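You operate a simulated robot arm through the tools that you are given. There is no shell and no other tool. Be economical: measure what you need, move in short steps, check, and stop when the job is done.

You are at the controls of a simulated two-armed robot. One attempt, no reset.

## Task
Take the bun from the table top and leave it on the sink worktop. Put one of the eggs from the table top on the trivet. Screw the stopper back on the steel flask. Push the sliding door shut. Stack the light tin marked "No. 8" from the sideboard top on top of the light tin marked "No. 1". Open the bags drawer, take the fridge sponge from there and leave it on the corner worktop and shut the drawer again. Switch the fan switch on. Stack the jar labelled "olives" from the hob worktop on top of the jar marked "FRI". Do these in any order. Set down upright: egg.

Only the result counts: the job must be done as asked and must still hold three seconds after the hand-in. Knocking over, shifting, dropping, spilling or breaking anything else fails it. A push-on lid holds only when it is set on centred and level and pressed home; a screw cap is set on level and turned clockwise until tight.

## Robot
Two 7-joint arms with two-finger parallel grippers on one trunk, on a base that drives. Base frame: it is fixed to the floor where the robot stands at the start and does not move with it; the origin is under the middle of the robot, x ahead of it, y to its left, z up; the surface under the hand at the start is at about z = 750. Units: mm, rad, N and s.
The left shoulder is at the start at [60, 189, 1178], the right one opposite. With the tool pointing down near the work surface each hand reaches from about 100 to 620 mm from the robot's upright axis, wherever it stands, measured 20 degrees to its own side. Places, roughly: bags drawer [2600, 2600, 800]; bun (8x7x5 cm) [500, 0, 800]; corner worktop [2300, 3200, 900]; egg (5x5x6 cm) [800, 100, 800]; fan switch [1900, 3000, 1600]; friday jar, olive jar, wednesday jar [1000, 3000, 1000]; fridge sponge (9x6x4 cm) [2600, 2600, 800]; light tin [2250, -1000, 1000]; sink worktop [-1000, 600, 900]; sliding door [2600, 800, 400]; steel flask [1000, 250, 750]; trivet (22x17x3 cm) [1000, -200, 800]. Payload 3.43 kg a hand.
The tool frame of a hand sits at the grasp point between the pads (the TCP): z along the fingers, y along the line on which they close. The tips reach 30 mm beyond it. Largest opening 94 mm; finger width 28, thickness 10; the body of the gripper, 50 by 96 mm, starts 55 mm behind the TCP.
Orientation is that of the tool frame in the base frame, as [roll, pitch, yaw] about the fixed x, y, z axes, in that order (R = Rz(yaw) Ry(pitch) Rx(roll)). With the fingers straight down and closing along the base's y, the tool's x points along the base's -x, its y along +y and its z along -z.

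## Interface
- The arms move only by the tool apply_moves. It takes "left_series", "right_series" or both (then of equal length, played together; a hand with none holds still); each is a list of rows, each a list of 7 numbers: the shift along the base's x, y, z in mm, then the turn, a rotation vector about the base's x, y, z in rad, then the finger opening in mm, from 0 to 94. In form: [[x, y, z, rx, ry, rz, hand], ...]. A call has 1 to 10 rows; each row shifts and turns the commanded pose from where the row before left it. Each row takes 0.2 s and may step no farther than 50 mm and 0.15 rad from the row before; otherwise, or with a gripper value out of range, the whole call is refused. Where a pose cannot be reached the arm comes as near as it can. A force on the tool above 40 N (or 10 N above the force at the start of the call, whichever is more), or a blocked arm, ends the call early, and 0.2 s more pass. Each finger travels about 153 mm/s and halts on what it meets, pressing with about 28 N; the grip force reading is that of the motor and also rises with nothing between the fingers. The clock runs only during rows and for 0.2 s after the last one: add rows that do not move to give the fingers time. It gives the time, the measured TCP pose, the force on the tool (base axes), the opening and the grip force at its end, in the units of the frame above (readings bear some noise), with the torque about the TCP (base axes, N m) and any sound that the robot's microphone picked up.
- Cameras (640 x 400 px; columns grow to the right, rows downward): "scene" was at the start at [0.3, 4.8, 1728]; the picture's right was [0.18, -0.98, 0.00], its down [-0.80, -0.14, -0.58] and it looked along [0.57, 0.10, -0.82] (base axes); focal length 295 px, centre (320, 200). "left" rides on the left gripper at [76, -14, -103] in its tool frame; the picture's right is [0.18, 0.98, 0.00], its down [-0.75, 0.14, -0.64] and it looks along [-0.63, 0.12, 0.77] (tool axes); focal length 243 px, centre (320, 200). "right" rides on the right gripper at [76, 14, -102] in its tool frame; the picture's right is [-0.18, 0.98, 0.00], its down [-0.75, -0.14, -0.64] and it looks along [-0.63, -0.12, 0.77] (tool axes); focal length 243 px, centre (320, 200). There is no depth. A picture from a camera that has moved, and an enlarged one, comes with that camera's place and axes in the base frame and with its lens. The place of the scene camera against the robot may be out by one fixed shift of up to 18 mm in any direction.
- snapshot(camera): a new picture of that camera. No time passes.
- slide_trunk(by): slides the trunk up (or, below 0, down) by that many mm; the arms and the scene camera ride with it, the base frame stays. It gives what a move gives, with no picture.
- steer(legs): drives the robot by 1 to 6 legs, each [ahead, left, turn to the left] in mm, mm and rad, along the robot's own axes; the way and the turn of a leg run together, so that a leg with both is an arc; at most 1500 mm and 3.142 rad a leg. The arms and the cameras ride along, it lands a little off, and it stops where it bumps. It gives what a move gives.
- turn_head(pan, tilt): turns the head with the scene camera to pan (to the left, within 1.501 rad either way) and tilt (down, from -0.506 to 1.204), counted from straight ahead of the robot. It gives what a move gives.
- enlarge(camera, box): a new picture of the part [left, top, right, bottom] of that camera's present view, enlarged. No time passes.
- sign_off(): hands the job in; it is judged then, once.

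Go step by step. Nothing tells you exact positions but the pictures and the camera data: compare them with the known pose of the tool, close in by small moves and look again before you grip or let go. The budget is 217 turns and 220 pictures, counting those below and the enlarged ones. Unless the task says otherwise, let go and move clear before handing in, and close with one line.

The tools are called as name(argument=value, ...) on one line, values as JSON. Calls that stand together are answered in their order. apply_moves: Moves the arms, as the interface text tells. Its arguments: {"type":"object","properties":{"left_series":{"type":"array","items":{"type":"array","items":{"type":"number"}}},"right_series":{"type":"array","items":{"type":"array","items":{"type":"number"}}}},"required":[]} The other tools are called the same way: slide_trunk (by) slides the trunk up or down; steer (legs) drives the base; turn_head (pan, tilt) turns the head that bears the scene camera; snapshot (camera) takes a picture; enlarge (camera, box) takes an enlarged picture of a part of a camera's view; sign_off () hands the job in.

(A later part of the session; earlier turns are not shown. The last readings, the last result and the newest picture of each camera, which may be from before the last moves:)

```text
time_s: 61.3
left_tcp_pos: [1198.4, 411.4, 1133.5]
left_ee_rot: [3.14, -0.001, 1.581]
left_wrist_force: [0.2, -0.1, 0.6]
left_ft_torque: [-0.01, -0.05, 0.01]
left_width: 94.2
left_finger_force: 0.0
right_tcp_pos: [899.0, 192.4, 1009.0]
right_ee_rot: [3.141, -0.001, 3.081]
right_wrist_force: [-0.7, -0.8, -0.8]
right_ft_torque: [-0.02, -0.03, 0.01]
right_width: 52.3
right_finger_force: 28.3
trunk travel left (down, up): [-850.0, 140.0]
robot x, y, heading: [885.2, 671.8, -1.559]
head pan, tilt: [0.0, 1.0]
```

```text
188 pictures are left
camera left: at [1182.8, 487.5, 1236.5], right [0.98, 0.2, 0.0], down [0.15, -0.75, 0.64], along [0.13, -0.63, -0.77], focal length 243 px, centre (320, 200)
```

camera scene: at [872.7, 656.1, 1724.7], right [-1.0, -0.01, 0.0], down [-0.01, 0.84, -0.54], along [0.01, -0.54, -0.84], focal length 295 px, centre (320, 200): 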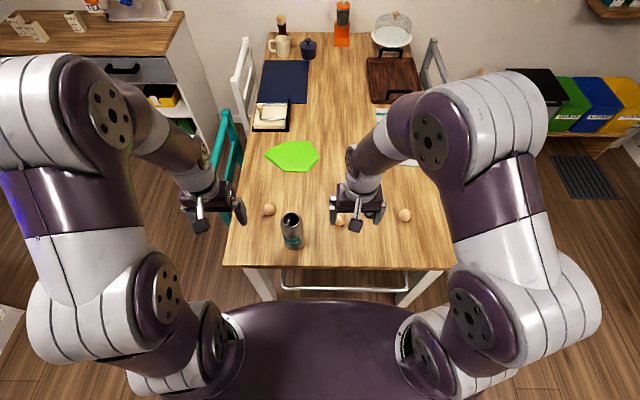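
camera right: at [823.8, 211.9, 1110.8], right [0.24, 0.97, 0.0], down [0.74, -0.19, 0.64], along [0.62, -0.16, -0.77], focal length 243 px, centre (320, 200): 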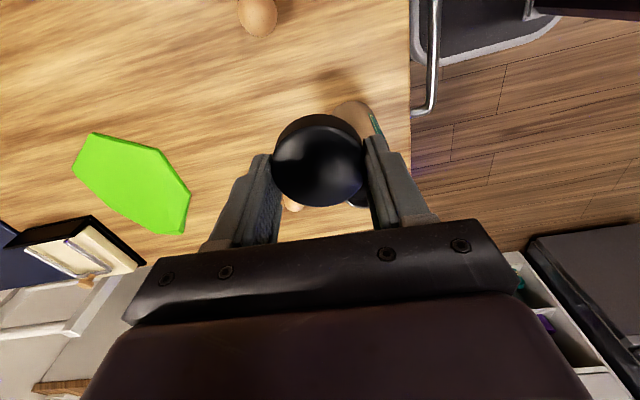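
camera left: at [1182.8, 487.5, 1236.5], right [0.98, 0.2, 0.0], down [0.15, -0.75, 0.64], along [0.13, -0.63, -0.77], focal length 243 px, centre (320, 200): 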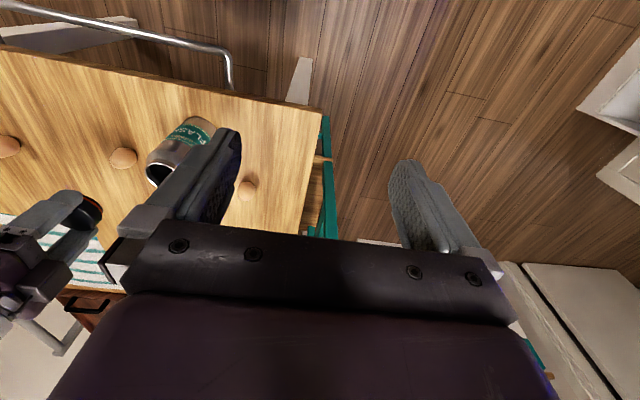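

The held cap hides the flask from the right camera, so I bring the left hand around to the +x side of the flask as a side-view camera (and possible holder).

apply_moves(left_series=[[0, -16, -12, 0, 0, -0.15, 94], [0, -16, -12, 0, 0, -0.15, 94], [0, -16, -12, 0, 0, -0.15, 94], [0, -16, -12, 0, 0, -0.15, 94], [0, -16, -12, 0, 0, -0.15, 94], [0, -16, -12, 0, 0, -0.15, 94], [0, -16, -12, 0, 0, -0.15, 94], [0, -16, -12, 0, 0, -0.15, 94], [0, -16, -12, 0, 0, -0.15, 94], [0, -16, -12, 0, 0, -0.15, 94]])

apply_moves(left_series=[[0, -10, -12, 0, 0.15, -0.08, 94], [0, 0, -12, 0, 0.15, 0, 94], [0, 0, -12, 0, 0.15, 0, 94], [0, 0, -12, 0, 0.15, 0, 94], [0, 0, -12, 0, 0.15, 0, 94], [0, 0, 0, 0, 0, 0, 94]])

snapshot(camera="left")

snapshot(camera="scene")

```text
time_s: 63.5
left_tcp_pos: [1201.7, 250.4, 1013.7]
left_ee_rot: [3.141, -0.001, 0.08]
left_wrist_force: [0.2, 0.2, -0.2]
left_ft_torque: [0.01, -0.02, -0.01]
left_width: 93.6
left_finger_force: 0.1
right_tcp_pos: [898.8, 192.2, 1008.7]
right_ee_rot: [-3.14, -0.001, 3.081]
right_wrist_force: [1.0, -0.8, -0.6]
right_ft_torque: [0.05, -0.01, 0.06]
right_width: 52.2
right_finger_force: 28.4
trunk travel left (down, up): [-850.0, 140.0]
robot x, y, heading: [883.3, 673.8, -1.558]
head pan, tilt: [0.0, 1.0]
```

```text
refused: row 1 steps farther than a row can; nothing moved
```

```text
187 pictures are left
camera left: at [1275.1, 271.7, 1114.5], right [0.26, -0.97, 0.0], down [-0.74, -0.2, 0.64], along [-0.62, -0.17, -0.77], focal length 243 px, centre (320, 200)
```

left: 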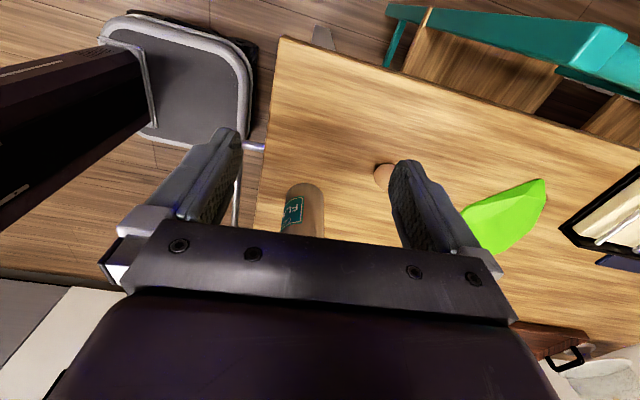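

```text
186 pictures are left
camera scene: at [874.8, 652.9, 1724.7], right [-1.0, -0.01, 0.0], down [-0.01, 0.84, -0.54], along [0.01, -0.54, -0.84], focal length 295 px, centre (320, 200)
```

scene: 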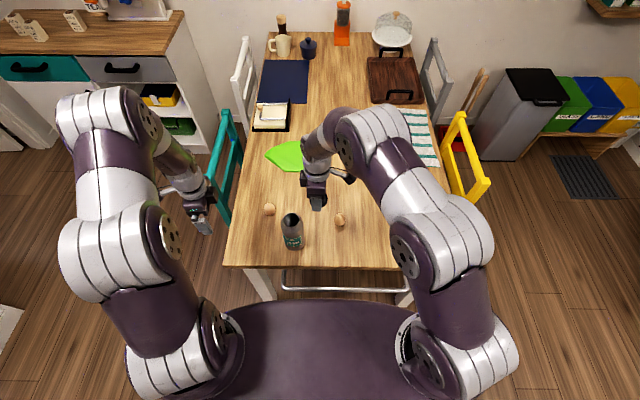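

Now tilting the left hand so its camera looks across at the flask mouth.

apply_moves(left_series=[[0, -10, -10, 0, 0, -0.08, 94], [0, 0, -10, 0, 0.15, 0, 94], [0, 0, -10, 0, 0.15, 0, 94], [0, 0, -10, 0, 0.15, 0, 94], [0, 0, -10, 0, 0.15, 0, 94], [0, 0, -10, 0, 0.15, 0, 94], [0, 0, 0, 0, 0, 0, 94]])

snapshot(camera="left")

```text
time_s: 65.1
left_tcp_pos: [1193.3, 246.8, 953.0]
left_ee_rot: [3.142, 0.704, 0.003]
left_wrist_force: [0.4, 0.1, -0.1]
left_ft_torque: [-0.02, -0.03, 0.01]
left_width: 93.9
left_finger_force: 0.0
left hand out of reach, approached as far as the arm can: row 6
right_tcp_pos: [897.8, 192.8, 1008.9]
right_ee_rot: [3.141, 0.001, 3.08]
right_wrist_force: [-0.5, 0.0, -0.7]
right_ft_torque: [0.0, -0.05, 0.03]
right_width: 52.1
right_finger_force: 27.9
trunk travel left (down, up): [-850.0, 140.0]
robot x, y, heading: [885.5, 675.4, -1.561]
head pan, tilt: [0.0, 1.0]
```

```text
185 pictures are left
camera left: at [1317.6, 263.0, 982.3], right [0.14, -0.98, -0.12], down [-0.16, -0.14, 0.98], along [-0.98, -0.12, -0.17], focal length 243 px, centre (320, 200)
```

left: 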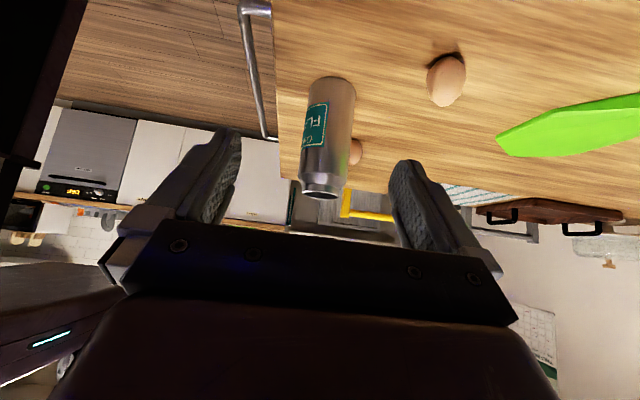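

Great side view: mouth near z≈917, y≈220. I bring the cap above the mouth and raise the left camera a bit to compare them directly.

apply_moves(right_series=[[38, 16, 0, 0, 0, 0, 45], [38, 15, -10, 0, 0, 0, 45], [0, 0, -10, 0, 0, 0, 45], [0, 0, 0, 0, 0, 0, 45]], left_series=[[0, 0, 25, 0, 0, 0, 94], [0, 0, 25, 0, 0, 0, 94], [0, 0, 0, 0, 0, 0, 94], [0, 0, 0, 0, 0, 0, 94]])

enlarge(camera="left", box=[200, 100, 440, 250])

enlarge(camera="scene", box=[210, 150, 370, 250])

snapshot(camera="right")

```text
time_s: 66.1
left_tcp_pos: [1173.4, 271.5, 995.0]
left_ee_rot: [-3.141, 0.751, 0.003]
left_wrist_force: [-0.3, 0.3, 0.0]
left_ft_torque: [-0.03, 0.06, 0.02]
left_width: 94.1
left_finger_force: 0.0
left hand out of reach, approached as far as the arm can: row 1, 2
right_tcp_pos: [973.0, 222.0, 990.2]
right_ee_rot: [-3.141, 0.001, 3.083]
right_wrist_force: [-0.3, 0.5, -0.6]
right_ft_torque: [-0.03, 0.02, -0.01]
right_width: 52.5
right_finger_force: 28.1
trunk travel left (down, up): [-850.0, 140.0]
robot x, y, heading: [882.7, 672.2, -1.558]
head pan, tilt: [0.0, 1.0]
```

```text
2.67 times, centred on (320, 175) of left
camera zoom: at [1298.4, 286.2, 1017.9], right [0.14, -0.98, -0.13], down [-0.11, -0.14, 0.98], along [-0.98, -0.12, -0.13], focal length 647 px, centre (320, 267)
```

zoom: 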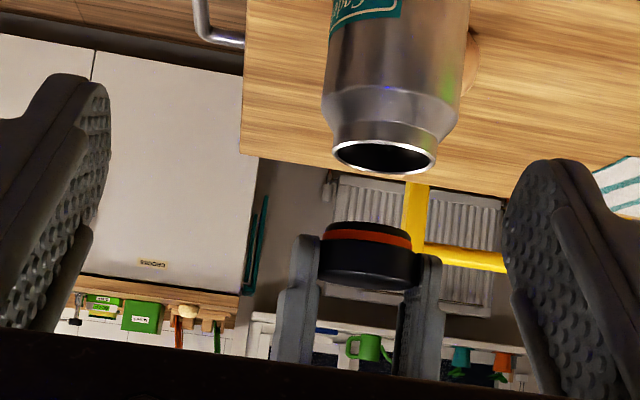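

```text
4.00 times, centred on (290, 200) of scene
camera zoom: at [874.8, 654.7, 1724.7], right [-1.0, -0.01, 0.0], down [-0.01, 0.84, -0.54], along [0.01, -0.54, -0.84], focal length 1178 px, centre (440, 200)
```

zoom: 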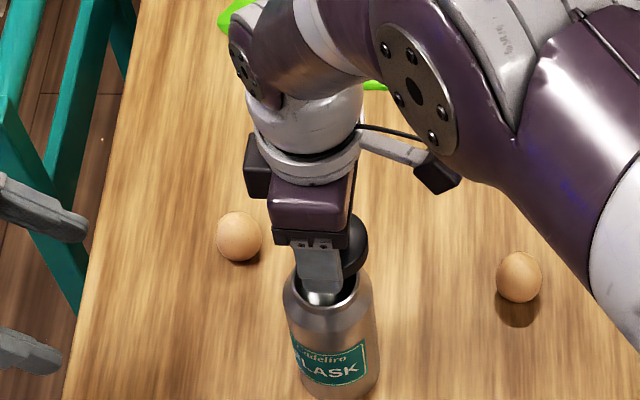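

```text
182 pictures are left
camera right: at [899.0, 241.8, 1091.7], right [0.24, 0.97, 0.0], down [0.74, -0.19, 0.64], along [0.62, -0.16, -0.77], focal length 243 px, centre (320, 200)
```

right: 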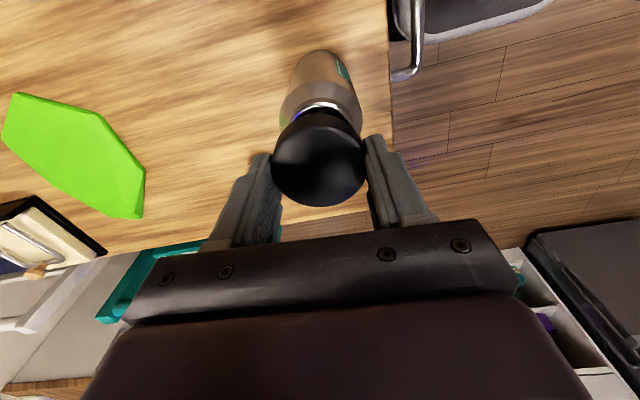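

Cap vs mouth: cap is ~3 mm too far +y; mouth z≈912. I zoom the right camera to check x.

enlarge(camera="right", box=[240, 30, 400, 130])

```text
4.00 times, centred on (320, 80) of right
camera zoom: at [899.0, 241.8, 1091.7], right [0.24, 0.97, 0.0], down [0.74, -0.19, 0.64], along [0.62, -0.16, -0.77], focal length 970 px, centre (320, 680)
```

zoom: 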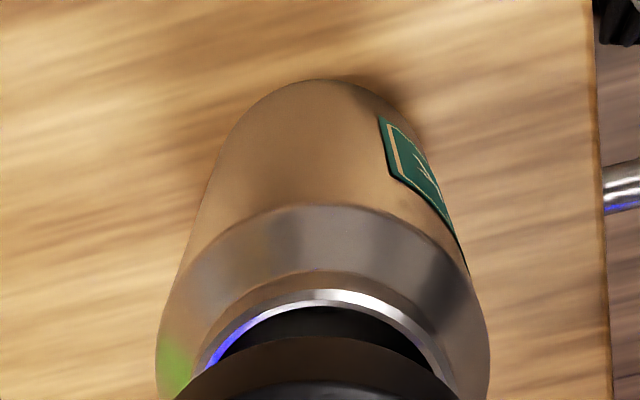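

Mouth centre comes out near (979, 220, 913). I shift and lower to just above, then re-look.

apply_moves(right_series=[[6, -2.5, 0, 0, 0, 0, 45], [0, 0, -15, 0, 0, 0, 45], [0, 0, -15, 0, 0, 0, 45], [0, 0, 0, 0, 0, 0, 45]])

enlarge(camera="left", box=[240, 120, 400, 220])

enlarge(camera="scene", box=[250, 185, 330, 235])

enlarge(camera="right", box=[240, 30, 400, 130])

```text
time_s: 67.1
left_tcp_pos: [1172.8, 270.0, 994.6]
left_ee_rot: [-3.14, 0.75, 0.003]
left_wrist_force: [-0.5, 0.6, -0.1]
left_ft_torque: [0.02, -0.01, -0.01]
left_width: 93.9
left_finger_force: 0.0
right_tcp_pos: [977.2, 220.2, 962.0]
right_ee_rot: [-3.141, 0.0, 3.082]
right_wrist_force: [0.5, 0.3, -0.7]
right_ft_torque: [-0.01, 0.0, 0.0]
right_width: 52.3
right_finger_force: 28.6
trunk travel left (down, up): [-850.0, 140.0]
robot x, y, heading: [882.8, 672.6, -1.562]
head pan, tilt: [0.0, 1.0]
```

```text
4.00 times, centred on (320, 170) of left
camera zoom: at [1298.4, 285.8, 1017.9], right [0.14, -0.98, -0.13], down [-0.11, -0.14, 0.98], along [-0.98, -0.12, -0.13], focal length 970 px, centre (320, 320)
```

zoom: 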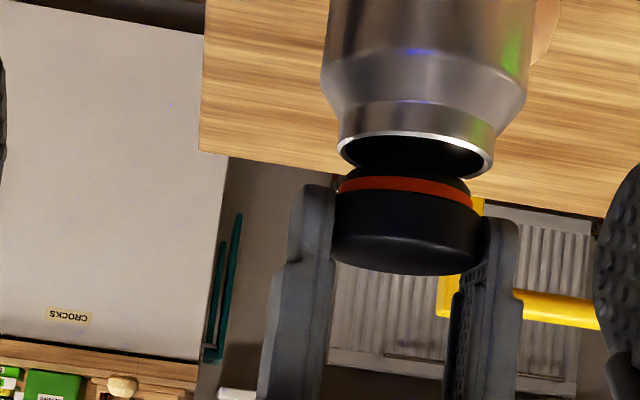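

```text
8.00 times, centred on (290, 210) of scene
camera zoom: at [874.6, 654.3, 1724.7], right [-1.0, -0.01, 0.0], down [-0.01, 0.84, -0.54], along [0.01, -0.54, -0.84], focal length 2357 px, centre (560, 120)
```

zoom: 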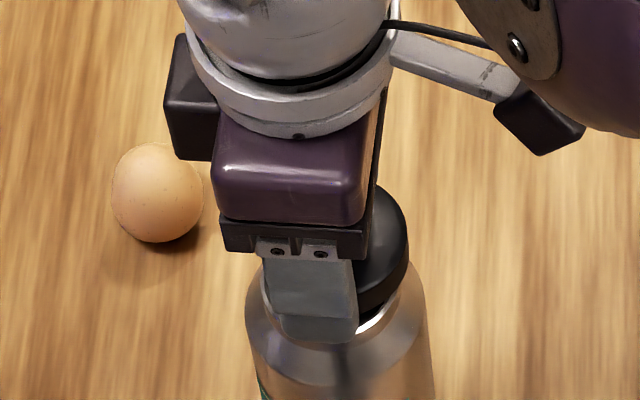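

```text
4.00 times, centred on (320, 80) of right
camera zoom: at [903.5, 240.8, 1062.6], right [0.24, 0.97, 0.0], down [0.74, -0.19, 0.64], along [0.62, -0.16, -0.77], focal length 970 px, centre (320, 680)
```

zoom: 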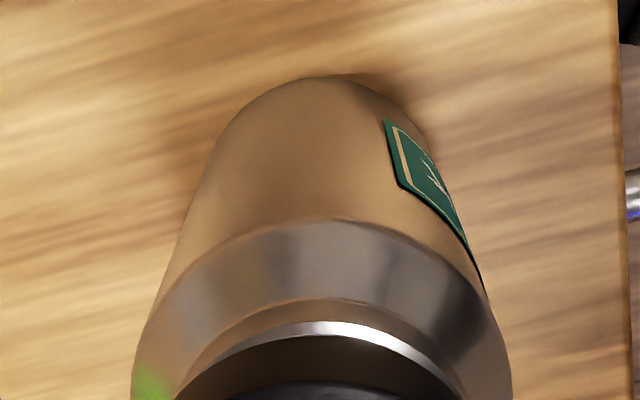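

The stopper still needs about +3.5 mm in x and −1.5 mm in y. Adjust and lower 12 mm.

apply_moves(right_series=[[3.5, -1.5, 0, 0, 0, 0, 45], [0, 0, -8, 0, 0, 0, 45], [0, 0, 0, 0, 0, 0, 45]])

enlarge(camera="left", box=[240, 120, 400, 220])

enlarge(camera="scene", box=[250, 185, 330, 235])

```text
time_s: 67.9
left_tcp_pos: [1173.7, 270.3, 995.1]
left_ee_rot: [-3.14, 0.749, 0.002]
left_wrist_force: [-0.5, -0.1, 0.6]
left_ft_torque: [-0.02, 0.0, 0.0]
left_width: 93.7
left_finger_force: 0.0
right_tcp_pos: [980.7, 218.8, 953.6]
right_ee_rot: [-3.141, 0.0, 3.079]
right_wrist_force: [-1.0, 0.4, 1.1]
right_ft_torque: [0.01, 0.02, -0.01]
right_width: 52.2
right_finger_force: 27.8
trunk travel left (down, up): [-850.0, 140.0]
robot x, y, heading: [887.1, 671.0, -1.563]
head pan, tilt: [0.0, 1.0]
```

```text
4.00 times, centred on (320, 170) of left
camera zoom: at [1298.3, 285.8, 1017.9], right [0.14, -0.98, -0.13], down [-0.11, -0.14, 0.98], along [-0.98, -0.12, -0.13], focal length 970 px, centre (320, 320)
```

zoom: 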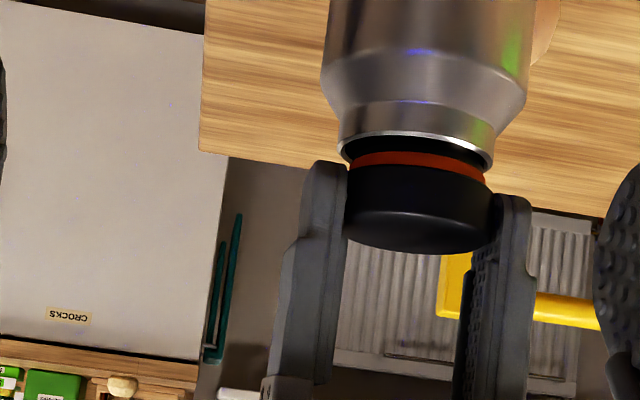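

```text
8.00 times, centred on (290, 210) of scene
camera zoom: at [874.5, 654.3, 1724.7], right [-1.0, -0.01, 0.0], down [-0.01, 0.84, -0.54], along [0.01, -0.54, -0.84], focal length 2357 px, centre (560, 120)
```

zoom: 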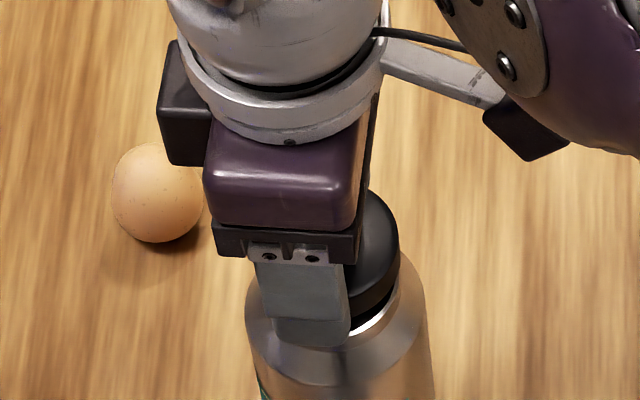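

Nearly centred; nudging +1.2 mm in y and lowering gently to contact.

apply_moves(right_series=[[0, 1.2, 0, 0, 0, 0, 45], [0, 0, -4, 0, 0, 0, 45], [0, 0, -3, 0, 0, 0, 45], [0, 0, -2, 0, 0, 0, 45], [0, 0, 0, 0, 0, 0, 45]])

enlarge(camera="left", box=[240, 120, 400, 220])

```text
time_s: 69.1
left_tcp_pos: [1172.2, 272.4, 996.4]
left_ee_rot: [3.141, 0.748, 0.003]
left_wrist_force: [-0.1, -0.4, 0.7]
left_ft_torque: [-0.01, 0.02, -0.01]
left_width: 93.8
left_finger_force: 0.0
right_tcp_pos: [982.7, 220.2, 947.1]
right_ee_rot: [-3.135, 0.005, 3.08]
right_wrist_force: [-4.2, -1.5, 27.4]
right_ft_torque: [-0.06, 0.15, -0.05]
right_width: 52.3
right_finger_force: 28.3
trunk travel left (down, up): [-850.0, 140.0]
robot x, y, heading: [888.0, 674.6, -1.561]
head pan, tilt: [0.0, 1.0]
```

```text
4.00 times, centred on (320, 170) of left
camera zoom: at [1297.4, 287.5, 1019.3], right [0.14, -0.98, -0.13], down [-0.11, -0.14, 0.98], along [-0.98, -0.12, -0.13], focal length 970 px, centre (320, 320)
```

zoom: 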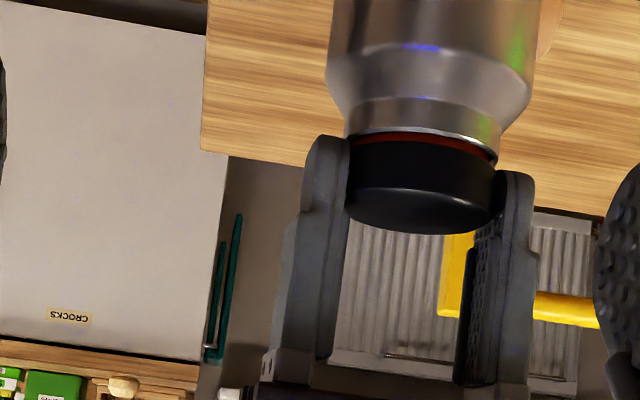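

Seated with contact. Easing the pressure and turning clockwise 1.4 rad.

apply_moves(right_series=[[0, 0, 1, 0, 0, 0, 45], [0, 0, 0, 0, 0, -0.14, 45], [0, 0, 0, 0, 0, -0.14, 45], [0, 0, 0, 0, 0, -0.14, 45], [0, 0, 0, 0, 0, -0.14, 45], [0, 0, 0, 0, 0, -0.14, 45], [0, 0, 0, 0, 0, -0.14, 45], [0, 0, 0, 0, 0, -0.14, 45], [0, 0, 0, 0, 0, -0.14, 45], [0, 0, 0, 0, 0, 0, 45]])

enlarge(camera="left", box=[200, 50, 440, 200])

```text
time_s: 71.3
left_tcp_pos: [1172.3, 272.9, 995.3]
left_ee_rot: [3.141, 0.751, 0.001]
left_wrist_force: [-0.2, -0.1, 0.7]
left_ft_torque: [0.03, 0.02, 0.01]
left_width: 93.9
left_finger_force: 0.0
right_tcp_pos: [981.8, 221.8, 945.4]
right_ee_rot: [-3.142, 0.0, 1.96]
right_wrist_force: [1.1, 3.1, 16.7]
right_ft_torque: [0.15, -0.2, -0.09]
right_width: 52.2
right_finger_force: 28.0
trunk travel left (down, up): [-850.0, 140.0]
robot x, y, heading: [887.9, 672.3, -1.561]
head pan, tilt: [0.0, 1.0]
```

```text
2.67 times, centred on (320, 125) of left
camera zoom: at [1298.1, 287.1, 1018.5], right [0.14, -0.98, -0.13], down [-0.11, -0.14, 0.98], along [-0.98, -0.12, -0.13], focal length 647 px, centre (320, 400)
```

zoom: 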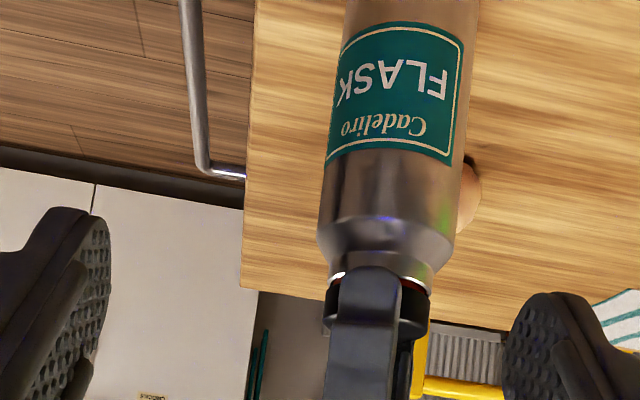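

The whole flask turned along with the stopper, so the left hand must hold the body. I swing the left hand to approach the flask diagonally, keeping the right hand on the stopper.

apply_moves(left_series=[[-5, 18, -10, 0, 0, 0.14, 94], [-5, 18, -10, 0, 0, 0.14, 94], [-8, 18, -10, 0, 0, 0.14, 94], [-8, 18, -10, 0, 0, 0.14, 94], [-8, 12, -10, 0, 0, 0.14, 94], [-8, 8, -10, 0, 0, 0.14, 94], [-8, 0, -10, 0, 0, 0.12, 94], [0, 0, 0, 0, 0, 0, 94]])

snapshot(camera="left")

snapshot(camera="scene")

```text
time_s: 73.1
left_tcp_pos: [1145.6, 331.8, 942.8]
left_ee_rot: [-3.129, 0.748, 0.969]
left_wrist_force: [0.7, 0.0, 0.4]
left_ft_torque: [0.04, 0.01, 0.0]
left_width: 93.9
left_finger_force: 0.0
left hand out of reach, approached as far as the arm can: row 2, 3, 6, 7
right_tcp_pos: [981.8, 221.8, 945.9]
right_ee_rot: [-3.141, 0.0, 1.961]
right_wrist_force: [-1.2, 2.7, 11.0]
right_ft_torque: [0.29, -0.06, 0.05]
right_width: 52.0
right_finger_force: 28.4
trunk travel left (down, up): [-850.0, 140.0]
robot x, y, heading: [886.7, 673.3, -1.558]
head pan, tilt: [0.0, 1.0]
```

```text
173 pictures are left
camera left: at [1206.2, 444.1, 966.1], right [0.88, -0.45, -0.13], down [0.06, -0.18, 0.98], along [-0.47, -0.87, -0.13], focal length 243 px, centre (320, 200)
```

left: 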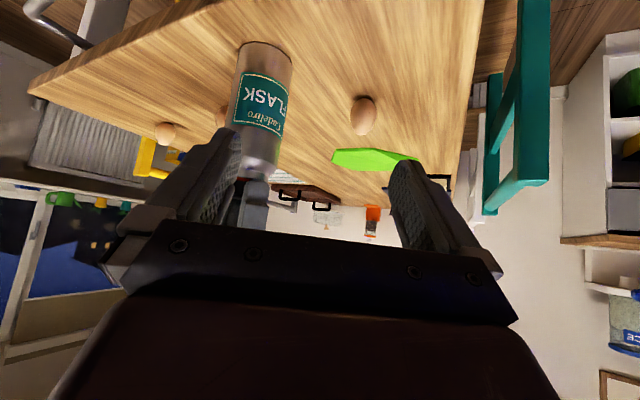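

```text
172 pictures are left
camera scene: at [874.1, 656.2, 1724.7], right [-1.0, -0.01, 0.0], down [-0.01, 0.84, -0.54], along [0.01, -0.54, -0.84], focal length 295 px, centre (320, 200)
```

scene: 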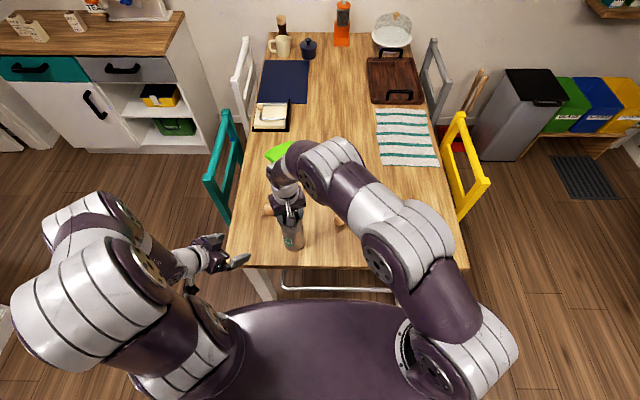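

The left arm is cramped, so I release the stopper (resting on the flask), lift clear, and back the robot up a bit.

apply_moves(right_series=[[0, 0, 0, 0, 0, 0, 60], [0, 0, 0, 0, 0, 0, 85], [0, 0, 0, 0, 0, 0, 85], [0, 0, 30, 0, 0, 0, 94], [0, 0, 40, 0, 0, 0, 94], [0, 0, 40, 0, 0, 0, 94]])

snapshot(camera="right")

enlarge(camera="left", box=[200, 50, 440, 200])

```text
time_s: 74.5
left_tcp_pos: [1146.0, 332.0, 941.9]
left_ee_rot: [-3.13, 0.748, 0.968]
left_wrist_force: [-0.4, 0.4, 0.7]
left_ft_torque: [0.04, 0.03, -0.02]
left_width: 94.0
left_finger_force: 0.1
right_tcp_pos: [981.2, 221.9, 1053.1]
right_ee_rot: [3.14, -0.001, 1.963]
right_wrist_force: [-0.1, 0.1, -0.1]
right_ft_torque: [-0.01, -0.01, 0.0]
right_width: 94.0
right_finger_force: 0.0
trunk travel left (down, up): [-850.0, 140.0]
robot x, y, heading: [887.1, 672.6, -1.557]
head pan, tilt: [0.0, 1.0]
```

```text
171 pictures are left
camera right: at [966.6, 298.2, 1155.9], right [0.98, 0.2, 0.0], down [0.16, -0.75, 0.64], along [0.13, -0.63, -0.77], focal length 243 px, centre (320, 200)
```

right: 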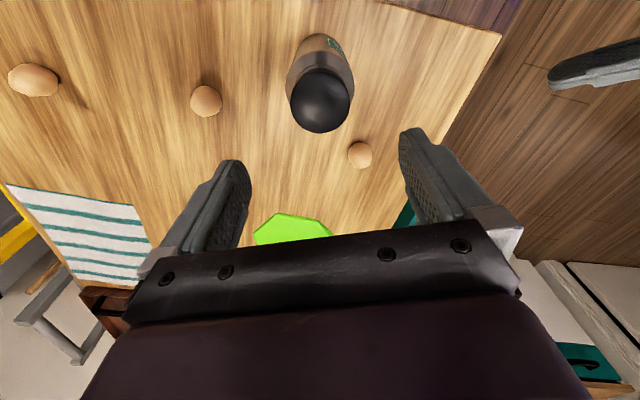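

```text
2.67 times, centred on (320, 125) of left
camera zoom: at [1206.2, 443.4, 965.7], right [0.88, -0.45, -0.13], down [0.06, -0.18, 0.98], along [-0.47, -0.87, -0.13], focal length 647 px, centre (320, 400)
```

zoom: 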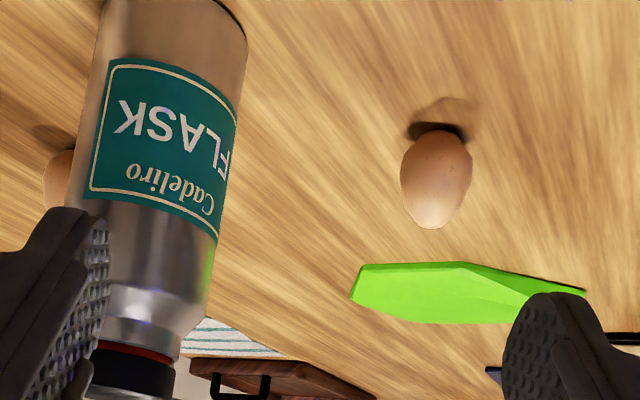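

Stopper rests level on the flask. Backing up 110 mm, then reorienting the left hand to point at the flask nearly horizontally.

steer(legs=[[-110, 0, 0]])

apply_moves(left_series=[[0, 0, -10, 0, 0, 0.12, 94], [0, 0, -10, 0, 0, 0.12, 94], [-5, 0, -10, -0.12, 0.06, 0, 94], [-5, 0, -10, -0.12, 0.06, 0, 94], [-10, 0, -10, -0.12, 0.06, 0, 94], [-10, 0, -10, 0, 0, 0, 94], [-10, 0, -10, 0, 0, 0, 94], [0, 0, 0, 0, 0, 0, 94]])

snapshot(camera="left")

snapshot(camera="scene")

```text
time_s: 75.7
left_tcp_pos: [1144.9, 439.8, 942.1]
left_ee_rot: [-3.128, 0.747, 0.967]
left_wrist_force: [1.0, 0.9, 0.2]
left_ft_torque: [-0.02, -0.01, 0.01]
left_width: 94.0
left_finger_force: 0.1
right_tcp_pos: [980.4, 331.9, 1053.7]
right_ee_rot: [3.141, 0.0, 1.959]
right_wrist_force: [-0.2, -0.4, 0.2]
right_ft_torque: [0.0, -0.02, -0.01]
right_width: 94.1
right_finger_force: 0.0
trunk travel left (down, up): [-850.0, 140.0]
robot x, y, heading: [884.1, 784.1, -1.559]
head pan, tilt: [0.0, 1.0]
```

```text
time_s: 77.5
left_tcp_pos: [1169.3, 380.5, 903.8]
left_ee_rot: [-3.081, 0.99, 1.242]
left_wrist_force: [0.0, 0.6, 0.1]
left_ft_torque: [-0.03, 0.01, 0.03]
left_width: 93.9
left_finger_force: 0.1
left hand out of reach, approached as far as the arm can: row 1, 2, 3, 4, 5, 6, 7
right_tcp_pos: [979.8, 331.6, 1054.2]
right_ee_rot: [-3.141, -0.001, 1.96]
right_wrist_force: [0.1, 0.5, 0.4]
right_ft_torque: [0.01, 0.01, -0.05]
right_width: 93.8
right_finger_force: 0.0
trunk travel left (down, up): [-850.0, 140.0]
robot x, y, heading: [883.3, 783.9, -1.563]
head pan, tilt: [0.0, 1.0]
```

```text
169 pictures are left
camera left: at [1201.7, 504.8, 897.4], right [0.95, -0.27, -0.19], down [0.21, 0.05, 0.98], along [-0.25, -0.96, 0.1], focal length 243 px, centre (320, 200)
```

left: 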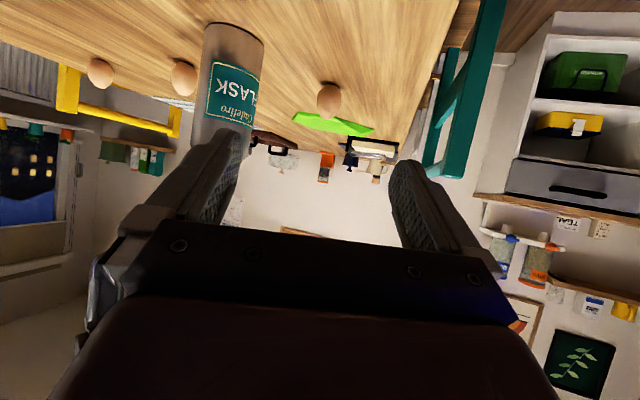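

```text
168 pictures are left
camera scene: at [873.0, 765.5, 1724.7], right [-1.0, -0.01, 0.0], down [-0.01, 0.84, -0.54], along [0.01, -0.54, -0.84], focal length 295 px, centre (320, 200)
```

scene: 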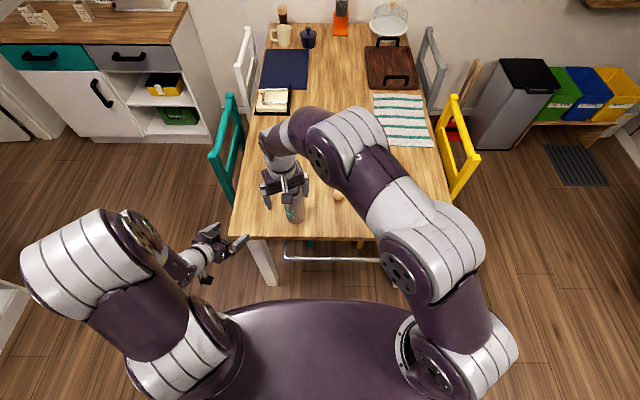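

The left arm is folded too tightly; extending toward the flask should relax it.

apply_moves(left_series=[[-20, -20, -5, 0, 0, 0, 94], [-20, -20, -5, 0, 0, 0, 94], [-10, -20, 0, 0, 0, 0, 94], [-10, -20, 0, 0, 0, 0, 94], [0, 0, 0, 0, 0, 0, 94]])

snapshot(camera="left")

```text
time_s: 78.7
left_tcp_pos: [1108.4, 298.1, 894.6]
left_ee_rot: [-3.087, 0.992, 1.236]
left_wrist_force: [-0.1, 0.5, -0.2]
left_ft_torque: [-0.03, 0.03, -0.01]
left_width: 94.0
left_finger_force: 0.0
right_tcp_pos: [979.4, 331.9, 1053.9]
right_ee_rot: [3.141, 0.0, 1.961]
right_wrist_force: [0.3, 0.5, 0.5]
right_ft_torque: [0.0, 0.0, -0.01]
right_width: 93.8
right_finger_force: 0.0
trunk travel left (down, up): [-850.0, 140.0]
robot x, y, heading: [883.8, 782.3, -1.559]
head pan, tilt: [0.0, 1.0]
```

```text
167 pictures are left
camera left: at [1141.6, 423.0, 888.4], right [0.95, -0.27, -0.18], down [0.2, 0.05, 0.98], along [-0.25, -0.96, 0.11], focal length 243 px, centre (320, 200)
```

left: 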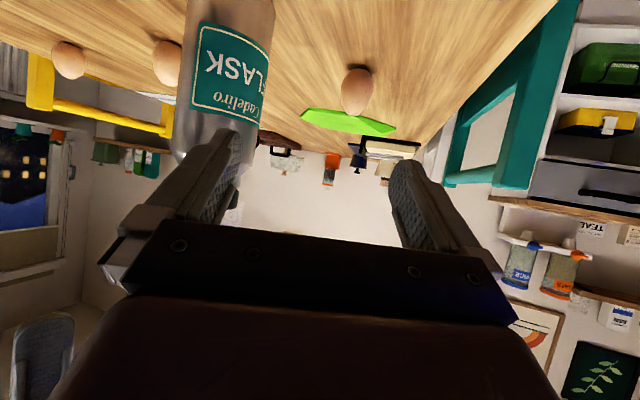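

Now reachable. I align the left hand behind the flask along its pointing direction.

apply_moves(left_series=[[-30, 5, -18, 0, 0, 0, 94], [-30, 5, -18, 0, 0, 0, 94], [-29, 4, -19, 0, 0, 0, 94], [0, 0, 0, 0, 0, 0, 94]])

snapshot(camera="left")

snapshot(camera="right")

```text
time_s: 79.7
left_tcp_pos: [1018.5, 311.0, 841.6]
left_ee_rot: [-3.078, 0.99, 1.244]
left_wrist_force: [-0.3, 0.1, -0.4]
left_ft_torque: [-0.01, 0.0, 0.02]
left_width: 94.0
left_finger_force: 0.1
right_tcp_pos: [980.4, 330.8, 1052.8]
right_ee_rot: [-3.141, 0.0, 1.959]
right_wrist_force: [0.2, -0.3, -0.7]
right_ft_torque: [0.02, 0.02, 0.04]
right_width: 93.9
right_finger_force: 0.1
trunk travel left (down, up): [-850.0, 140.0]
robot x, y, heading: [886.8, 785.4, -1.556]
head pan, tilt: [0.0, 1.0]
```

```text
166 pictures are left
camera left: at [1051.8, 435.5, 833.3], right [0.94, -0.27, -0.19], down [0.21, 0.05, 0.98], along [-0.25, -0.96, 0.1], focal length 243 px, centre (320, 200)
```

left: 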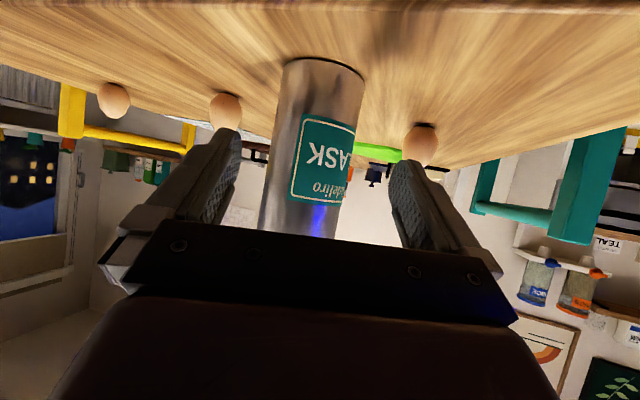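

```text
165 pictures are left
camera right: at [965.4, 408.1, 1155.5], right [0.98, 0.2, 0.0], down [0.16, -0.75, 0.64], along [0.13, -0.63, -0.77], focal length 243 px, centre (320, 200)
```

right: 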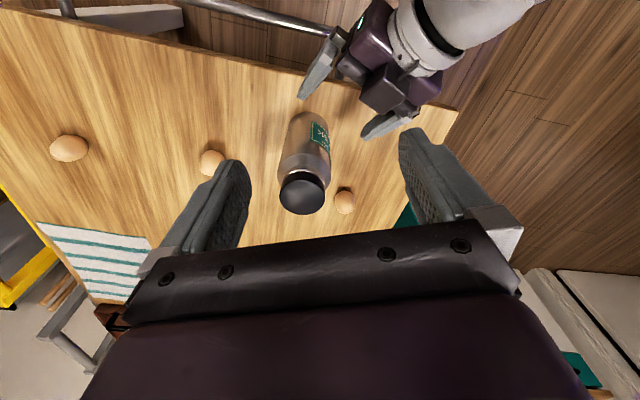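

Flask is centred between the left fingers. Advancing to straddle it.

apply_moves(left_series=[[-15, -36, 0, 0, 0, 0, 94], [-10, -24, 0, 0, 0, 0, 94], [0, 0, 0, 0, 0, 0, 94]])

snapshot(camera="left")

snapshot(camera="right")

```text
time_s: 80.5
left_tcp_pos: [990.9, 252.2, 840.0]
left_ee_rot: [-3.088, 0.991, 1.238]
left_wrist_force: [-0.1, -0.1, 0.4]
left_ft_torque: [-0.02, 0.01, 0.0]
left_width: 93.9
left_finger_force: 0.1
right_tcp_pos: [981.0, 330.9, 1052.9]
right_ee_rot: [-3.141, 0.0, 1.96]
right_wrist_force: [-0.3, 0.3, -0.8]
right_ft_torque: [0.01, 0.01, 0.01]
right_width: 93.9
right_finger_force: 0.0
trunk travel left (down, up): [-850.0, 140.0]
robot x, y, heading: [886.0, 783.4, -1.561]
head pan, tilt: [0.0, 1.0]
```

```text
164 pictures are left
camera left: at [1024.2, 377.8, 833.5], right [0.95, -0.27, -0.18], down [0.2, 0.05, 0.98], along [-0.25, -0.96, 0.11], focal length 243 px, centre (320, 200)
```

left: 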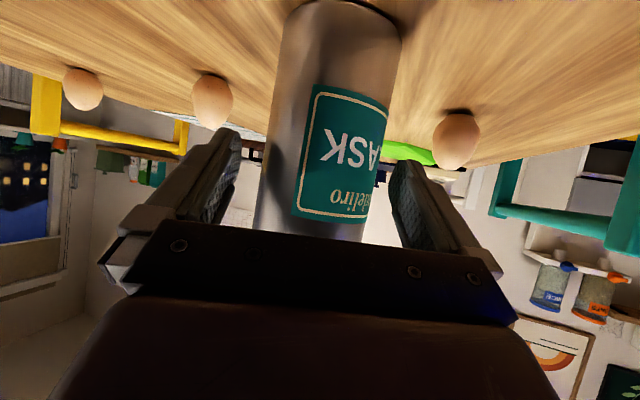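

```text
163 pictures are left
camera right: at [965.2, 408.5, 1155.6], right [0.98, 0.2, 0.0], down [0.16, -0.75, 0.64], along [0.13, -0.63, -0.77], focal length 243 px, centre (320, 200)
```

right: 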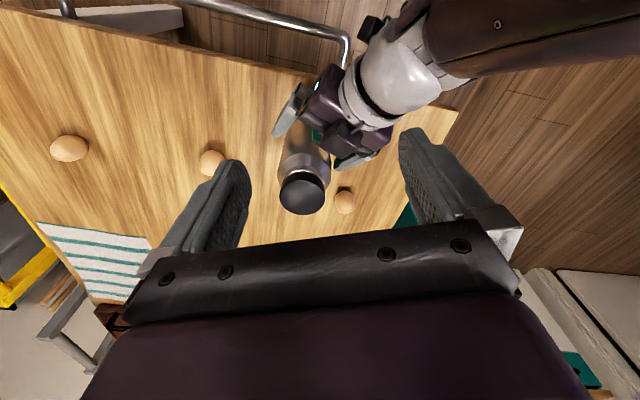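

Advancing the last 20 mm and closing the left hand on the flask body.

apply_moves(left_series=[[-7, -18, 0, 0, 0, 0, 94], [0, 0, 0, 0, 0, 0, 94], [0, 0, 0, 0, 0, 0, 82], [0, 0, 0, 0, 0, 0, 74], [0, 0, 0, 0, 0, 0, 66], [0, 0, 0, 0, 0, 0, 66]])

snapshot(camera="left")

snapshot(camera="right")

```text
time_s: 81.9
left_tcp_pos: [984.4, 235.4, 838.6]
left_ee_rot: [-3.09, 0.991, 1.238]
left_wrist_force: [2.0, 0.0, 1.9]
left_ft_torque: [-0.07, -0.02, 0.03]
left_width: 74.6
left_finger_force: 28.2
right_tcp_pos: [978.8, 331.5, 1054.6]
right_ee_rot: [-3.141, 0.0, 1.96]
right_wrist_force: [-0.5, 0.6, 0.4]
right_ft_torque: [-0.02, 0.02, -0.03]
right_width: 94.1
right_finger_force: 0.2
trunk travel left (down, up): [-850.0, 140.0]
robot x, y, heading: [885.9, 778.1, -1.564]
head pan, tilt: [0.0, 1.0]
```

```text
162 pictures are left
camera left: at [1017.4, 359.6, 832.4], right [0.95, -0.27, -0.18], down [0.2, 0.05, 0.98], along [-0.25, -0.96, 0.11], focal length 243 px, centre (320, 200)
```

left: 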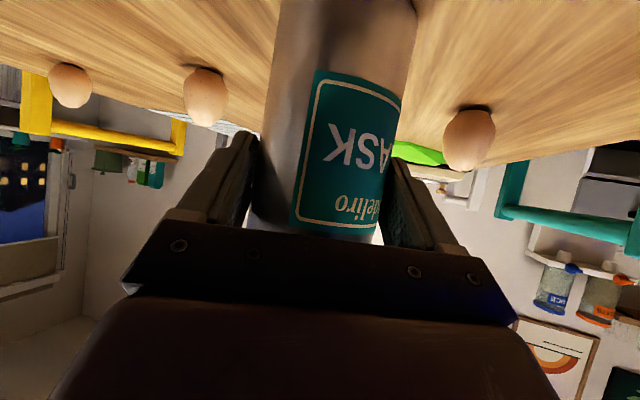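

```text
161 pictures are left
camera right: at [965.2, 408.1, 1155.5], right [0.98, 0.2, 0.0], down [0.16, -0.75, 0.64], along [0.13, -0.63, -0.77], focal length 243 px, centre (320, 200)
```

right: 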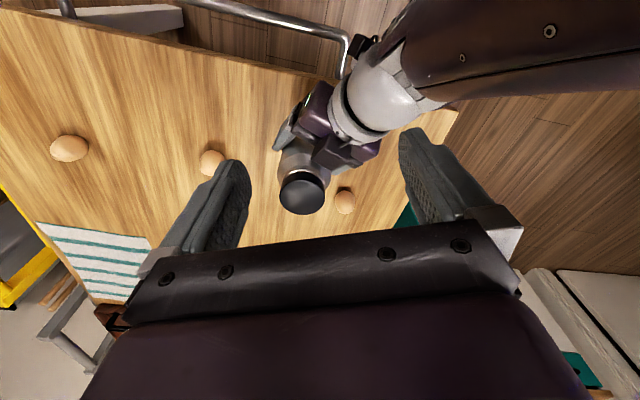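

Left hand holds the flask firmly (74.6 mm). Now the right hand goes back above the stopper, rotated counter-clockwise for turning room.

apply_moves(right_series=[[0, -15, 0, 0, 0, 0.15, 94], [0, -15, 0, 0, 0, 0.15, 94], [0, -15, 0, 0, 0, 0.15, 94], [0, -15, 0, 0, 0, 0.15, 94], [0, -15, 0, 0, 0, 0.15, 94], [0, -15, 0, 0, 0, 0.15, 94], [0, -18, 0, 0, 0, 0.15, 94], [0, 0, 0, 0, 0, 0, 94]])

snapshot(camera="right")

snapshot(camera="scene")

```text
time_s: 83.7
left_tcp_pos: [985.5, 235.2, 839.8]
left_ee_rot: [-3.088, 0.991, 1.237]
left_wrist_force: [1.4, 0.6, 2.5]
left_ft_torque: [-0.04, -0.01, -0.01]
left_width: 74.6
left_finger_force: 28.0
right_tcp_pos: [965.9, 245.9, 1043.1]
right_ee_rot: [3.14, -0.001, 3.01]
right_wrist_force: [0.1, 0.0, -0.1]
right_ft_torque: [-0.02, 0.0, -0.04]
right_width: 93.8
right_finger_force: 0.0
right hand out of reach, approached as far as the arm can: row 6, 7
trunk travel left (down, up): [-850.0, 140.0]
robot x, y, heading: [887.5, 782.8, -1.563]
head pan, tilt: [0.0, 1.0]
```

```text
160 pictures are left
camera right: at [893.7, 271.2, 1145.3], right [0.31, 0.95, 0.0], down [0.73, -0.24, 0.64], along [0.61, -0.2, -0.77], focal length 243 px, centre (320, 200)
```

right: 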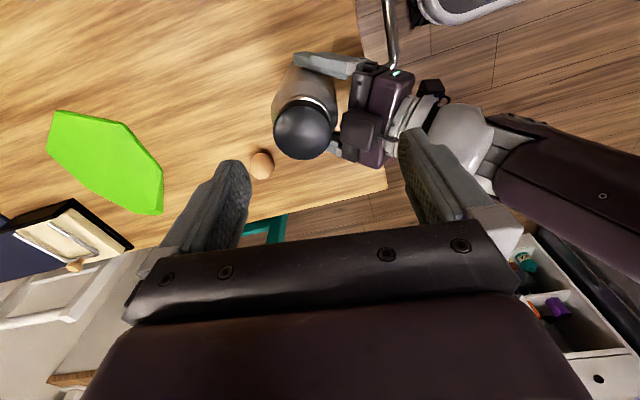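

```text
159 pictures are left
camera scene: at [873.4, 765.0, 1724.7], right [-1.0, -0.01, 0.0], down [-0.01, 0.84, -0.54], along [0.01, -0.54, -0.84], focal length 295 px, centre (320, 200)
```

scene: 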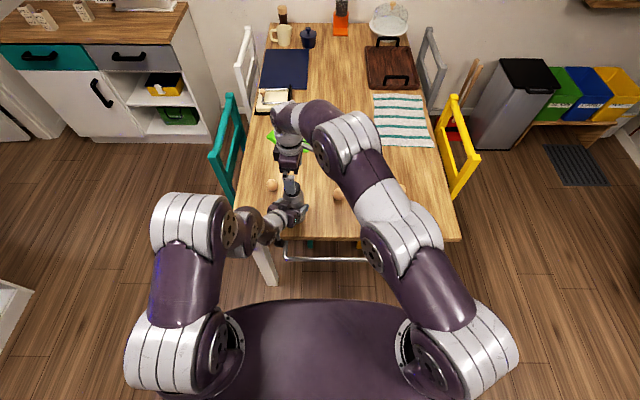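

Reach limits the yaw here; I back the rotation off some and centre over the stopper.

apply_moves(right_series=[[0, 0, 0, 0, 0, -0.15, 94], [3, -5, 0, 0, 0, -0.15, 94], [4, -8, 0, 0, 0, -0.15, 94], [4, -8, -10, 0, 0, -0.15, 94], [4, 0, -10, 0, 0, 0, 94], [0, 0, 0, 0, 0, 0, 94]])

snapshot(camera="right")

```text
time_s: 85.1
left_tcp_pos: [985.4, 235.5, 839.6]
left_ee_rot: [-3.089, 0.99, 1.235]
left_wrist_force: [0.5, 0.5, 2.2]
left_ft_torque: [-0.02, -0.04, 0.04]
left_width: 74.4
left_finger_force: 27.9
right_tcp_pos: [971.7, 243.2, 1021.6]
right_ee_rot: [-3.141, 0.001, 2.41]
right_wrist_force: [0.0, 0.6, 0.2]
right_ft_torque: [0.0, 0.01, 0.01]
right_width: 94.0
right_finger_force: 0.0
right hand out of reach, approached as far as the arm can: row 2, 3, 4
trunk travel left (down, up): [-850.0, 140.0]
robot x, y, heading: [887.4, 784.8, -1.563]
head pan, tilt: [0.0, 1.0]
```

```text
158 pictures are left
camera right: at [926.6, 305.2, 1123.7], right [0.79, 0.61, 0.0], down [0.47, -0.61, 0.64], along [0.39, -0.51, -0.77], focal length 243 px, centre (320, 200)
```

right: 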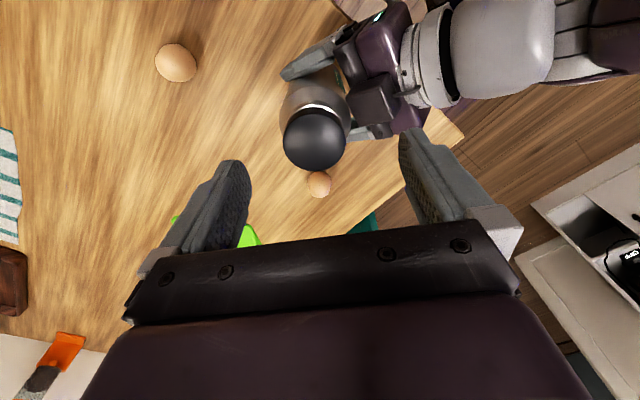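

Trying again to move to the stopper axis while going lower.

apply_moves(right_series=[[3, -7, -5, 0, 0, 0, 94], [3, -7, -5, 0, 0, 0, 94], [3, -6, -5, 0, 0, 0, 94], [0, 0, 0, 0, 0, 0, 94]])

snapshot(camera="right")

```text
time_s: 86.1
left_tcp_pos: [985.5, 233.9, 840.9]
left_ee_rot: [-3.089, 0.991, 1.238]
left_wrist_force: [0.1, 2.0, 1.0]
left_ft_torque: [-0.05, -0.02, 0.05]
left_width: 74.2
left_finger_force: 27.9
right_tcp_pos: [973.0, 236.1, 1004.7]
right_ee_rot: [-3.141, 0.0, 2.408]
right_wrist_force: [0.0, -0.1, -0.2]
right_ft_torque: [0.0, -0.02, 0.01]
right_width: 94.1
right_finger_force: 0.1
right hand out of reach, approached as far as the arm can: row 1, 2, 3
trunk travel left (down, up): [-850.0, 140.0]
robot x, y, heading: [885.0, 779.3, -1.554]
head pan, tilt: [0.0, 1.0]
```

```text
157 pictures are left
camera right: at [927.5, 299.4, 1106.7], right [0.79, 0.61, 0.0], down [0.47, -0.61, 0.64], along [0.39, -0.51, -0.77], focal length 243 px, centre (320, 200)
```

right: 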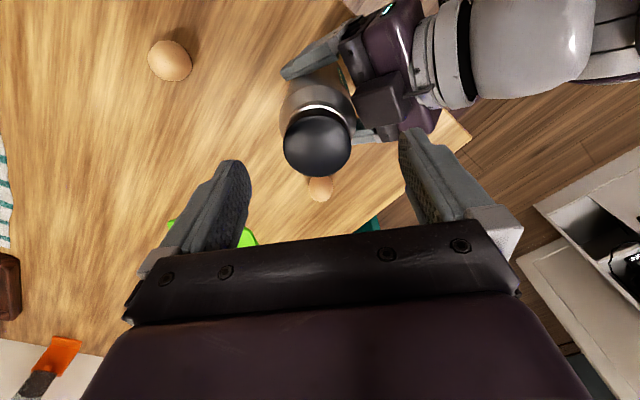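

About 13 mm short. I release the flask, back the left hand out, and drive 60 mm closer.

apply_moves(left_series=[[0, 0, 0, 0, 0, 0, 85], [0, 0, 0, 0, 0, 0, 94], [0, 0, 0, 0, 0, 0, 94], [12, 29, 0, 0, 0, 0, 94], [13, 31, 0, 0, 0, 0, 94], [13, 31, 0, 0, 0, 0, 94]], right_series=[[0, 0, 40, 0, 0, 0, 94], [0, 0, 0, 0, 0, 0, 94], [0, 0, 0, 0, 0, 0, 94], [0, 0, 0, 0, 0, 0, 94], [0, 0, 0, 0, 0, 0, 94], [0, 0, 0, 0, 0, 0, 94]])

steer(legs=[[62, 0, 0]])

snapshot(camera="left")

snapshot(camera="right")

```text
time_s: 87.5
left_tcp_pos: [1027.8, 315.1, 838.0]
left_ee_rot: [-3.077, 0.989, 1.244]
left_wrist_force: [1.8, -0.4, 0.2]
left_ft_torque: [-0.01, -0.02, 0.01]
left_width: 94.2
left_finger_force: 0.1
left hand out of reach, approached as far as the arm can: row 6
right_tcp_pos: [968.6, 245.3, 1040.7]
right_ee_rot: [-3.141, 0.0, 2.412]
right_wrist_force: [-1.0, 0.5, 0.8]
right_ft_torque: [0.02, 0.02, 0.0]
right_width: 93.9
right_finger_force: 0.1
right hand out of reach, approached as far as the arm can: row 1
trunk travel left (down, up): [-850.0, 140.0]
robot x, y, heading: [884.5, 783.3, -1.565]
head pan, tilt: [0.0, 1.0]
```

```text
time_s: 88.4
left_tcp_pos: [1028.3, 256.8, 839.2]
left_ee_rot: [-3.078, 0.99, 1.245]
left_wrist_force: [-0.2, -0.7, 0.4]
left_ft_torque: [0.0, 0.01, -0.01]
left_width: 93.8
left_finger_force: 0.1
right_tcp_pos: [967.7, 187.0, 1042.6]
right_ee_rot: [-3.141, 0.002, 2.411]
right_wrist_force: [0.0, 0.9, 0.6]
right_ft_torque: [0.0, 0.02, 0.01]
right_width: 93.9
right_finger_force: 0.0
trunk travel left (down, up): [-850.0, 140.0]
robot x, y, heading: [883.9, 722.5, -1.563]
head pan, tilt: [0.0, 1.0]
```

```text
156 pictures are left
camera left: at [1060.4, 380.9, 830.9], right [0.94, -0.27, -0.19], down [0.21, 0.05, 0.98], along [-0.25, -0.96, 0.1], focal length 243 px, centre (320, 200)
```

left: 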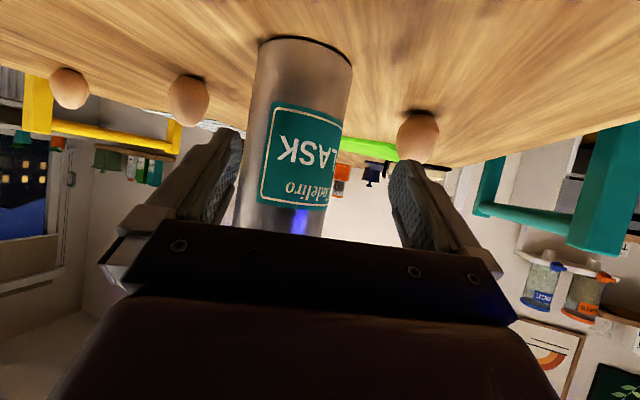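

```text
155 pictures are left
camera right: at [923.5, 249.8, 1144.0], right [0.79, 0.61, 0.0], down [0.47, -0.61, 0.64], along [0.39, -0.51, -0.77], focal length 243 px, centre (320, 200)
```

right: 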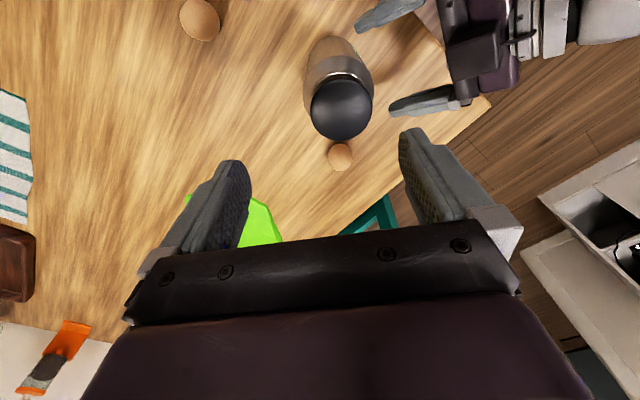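

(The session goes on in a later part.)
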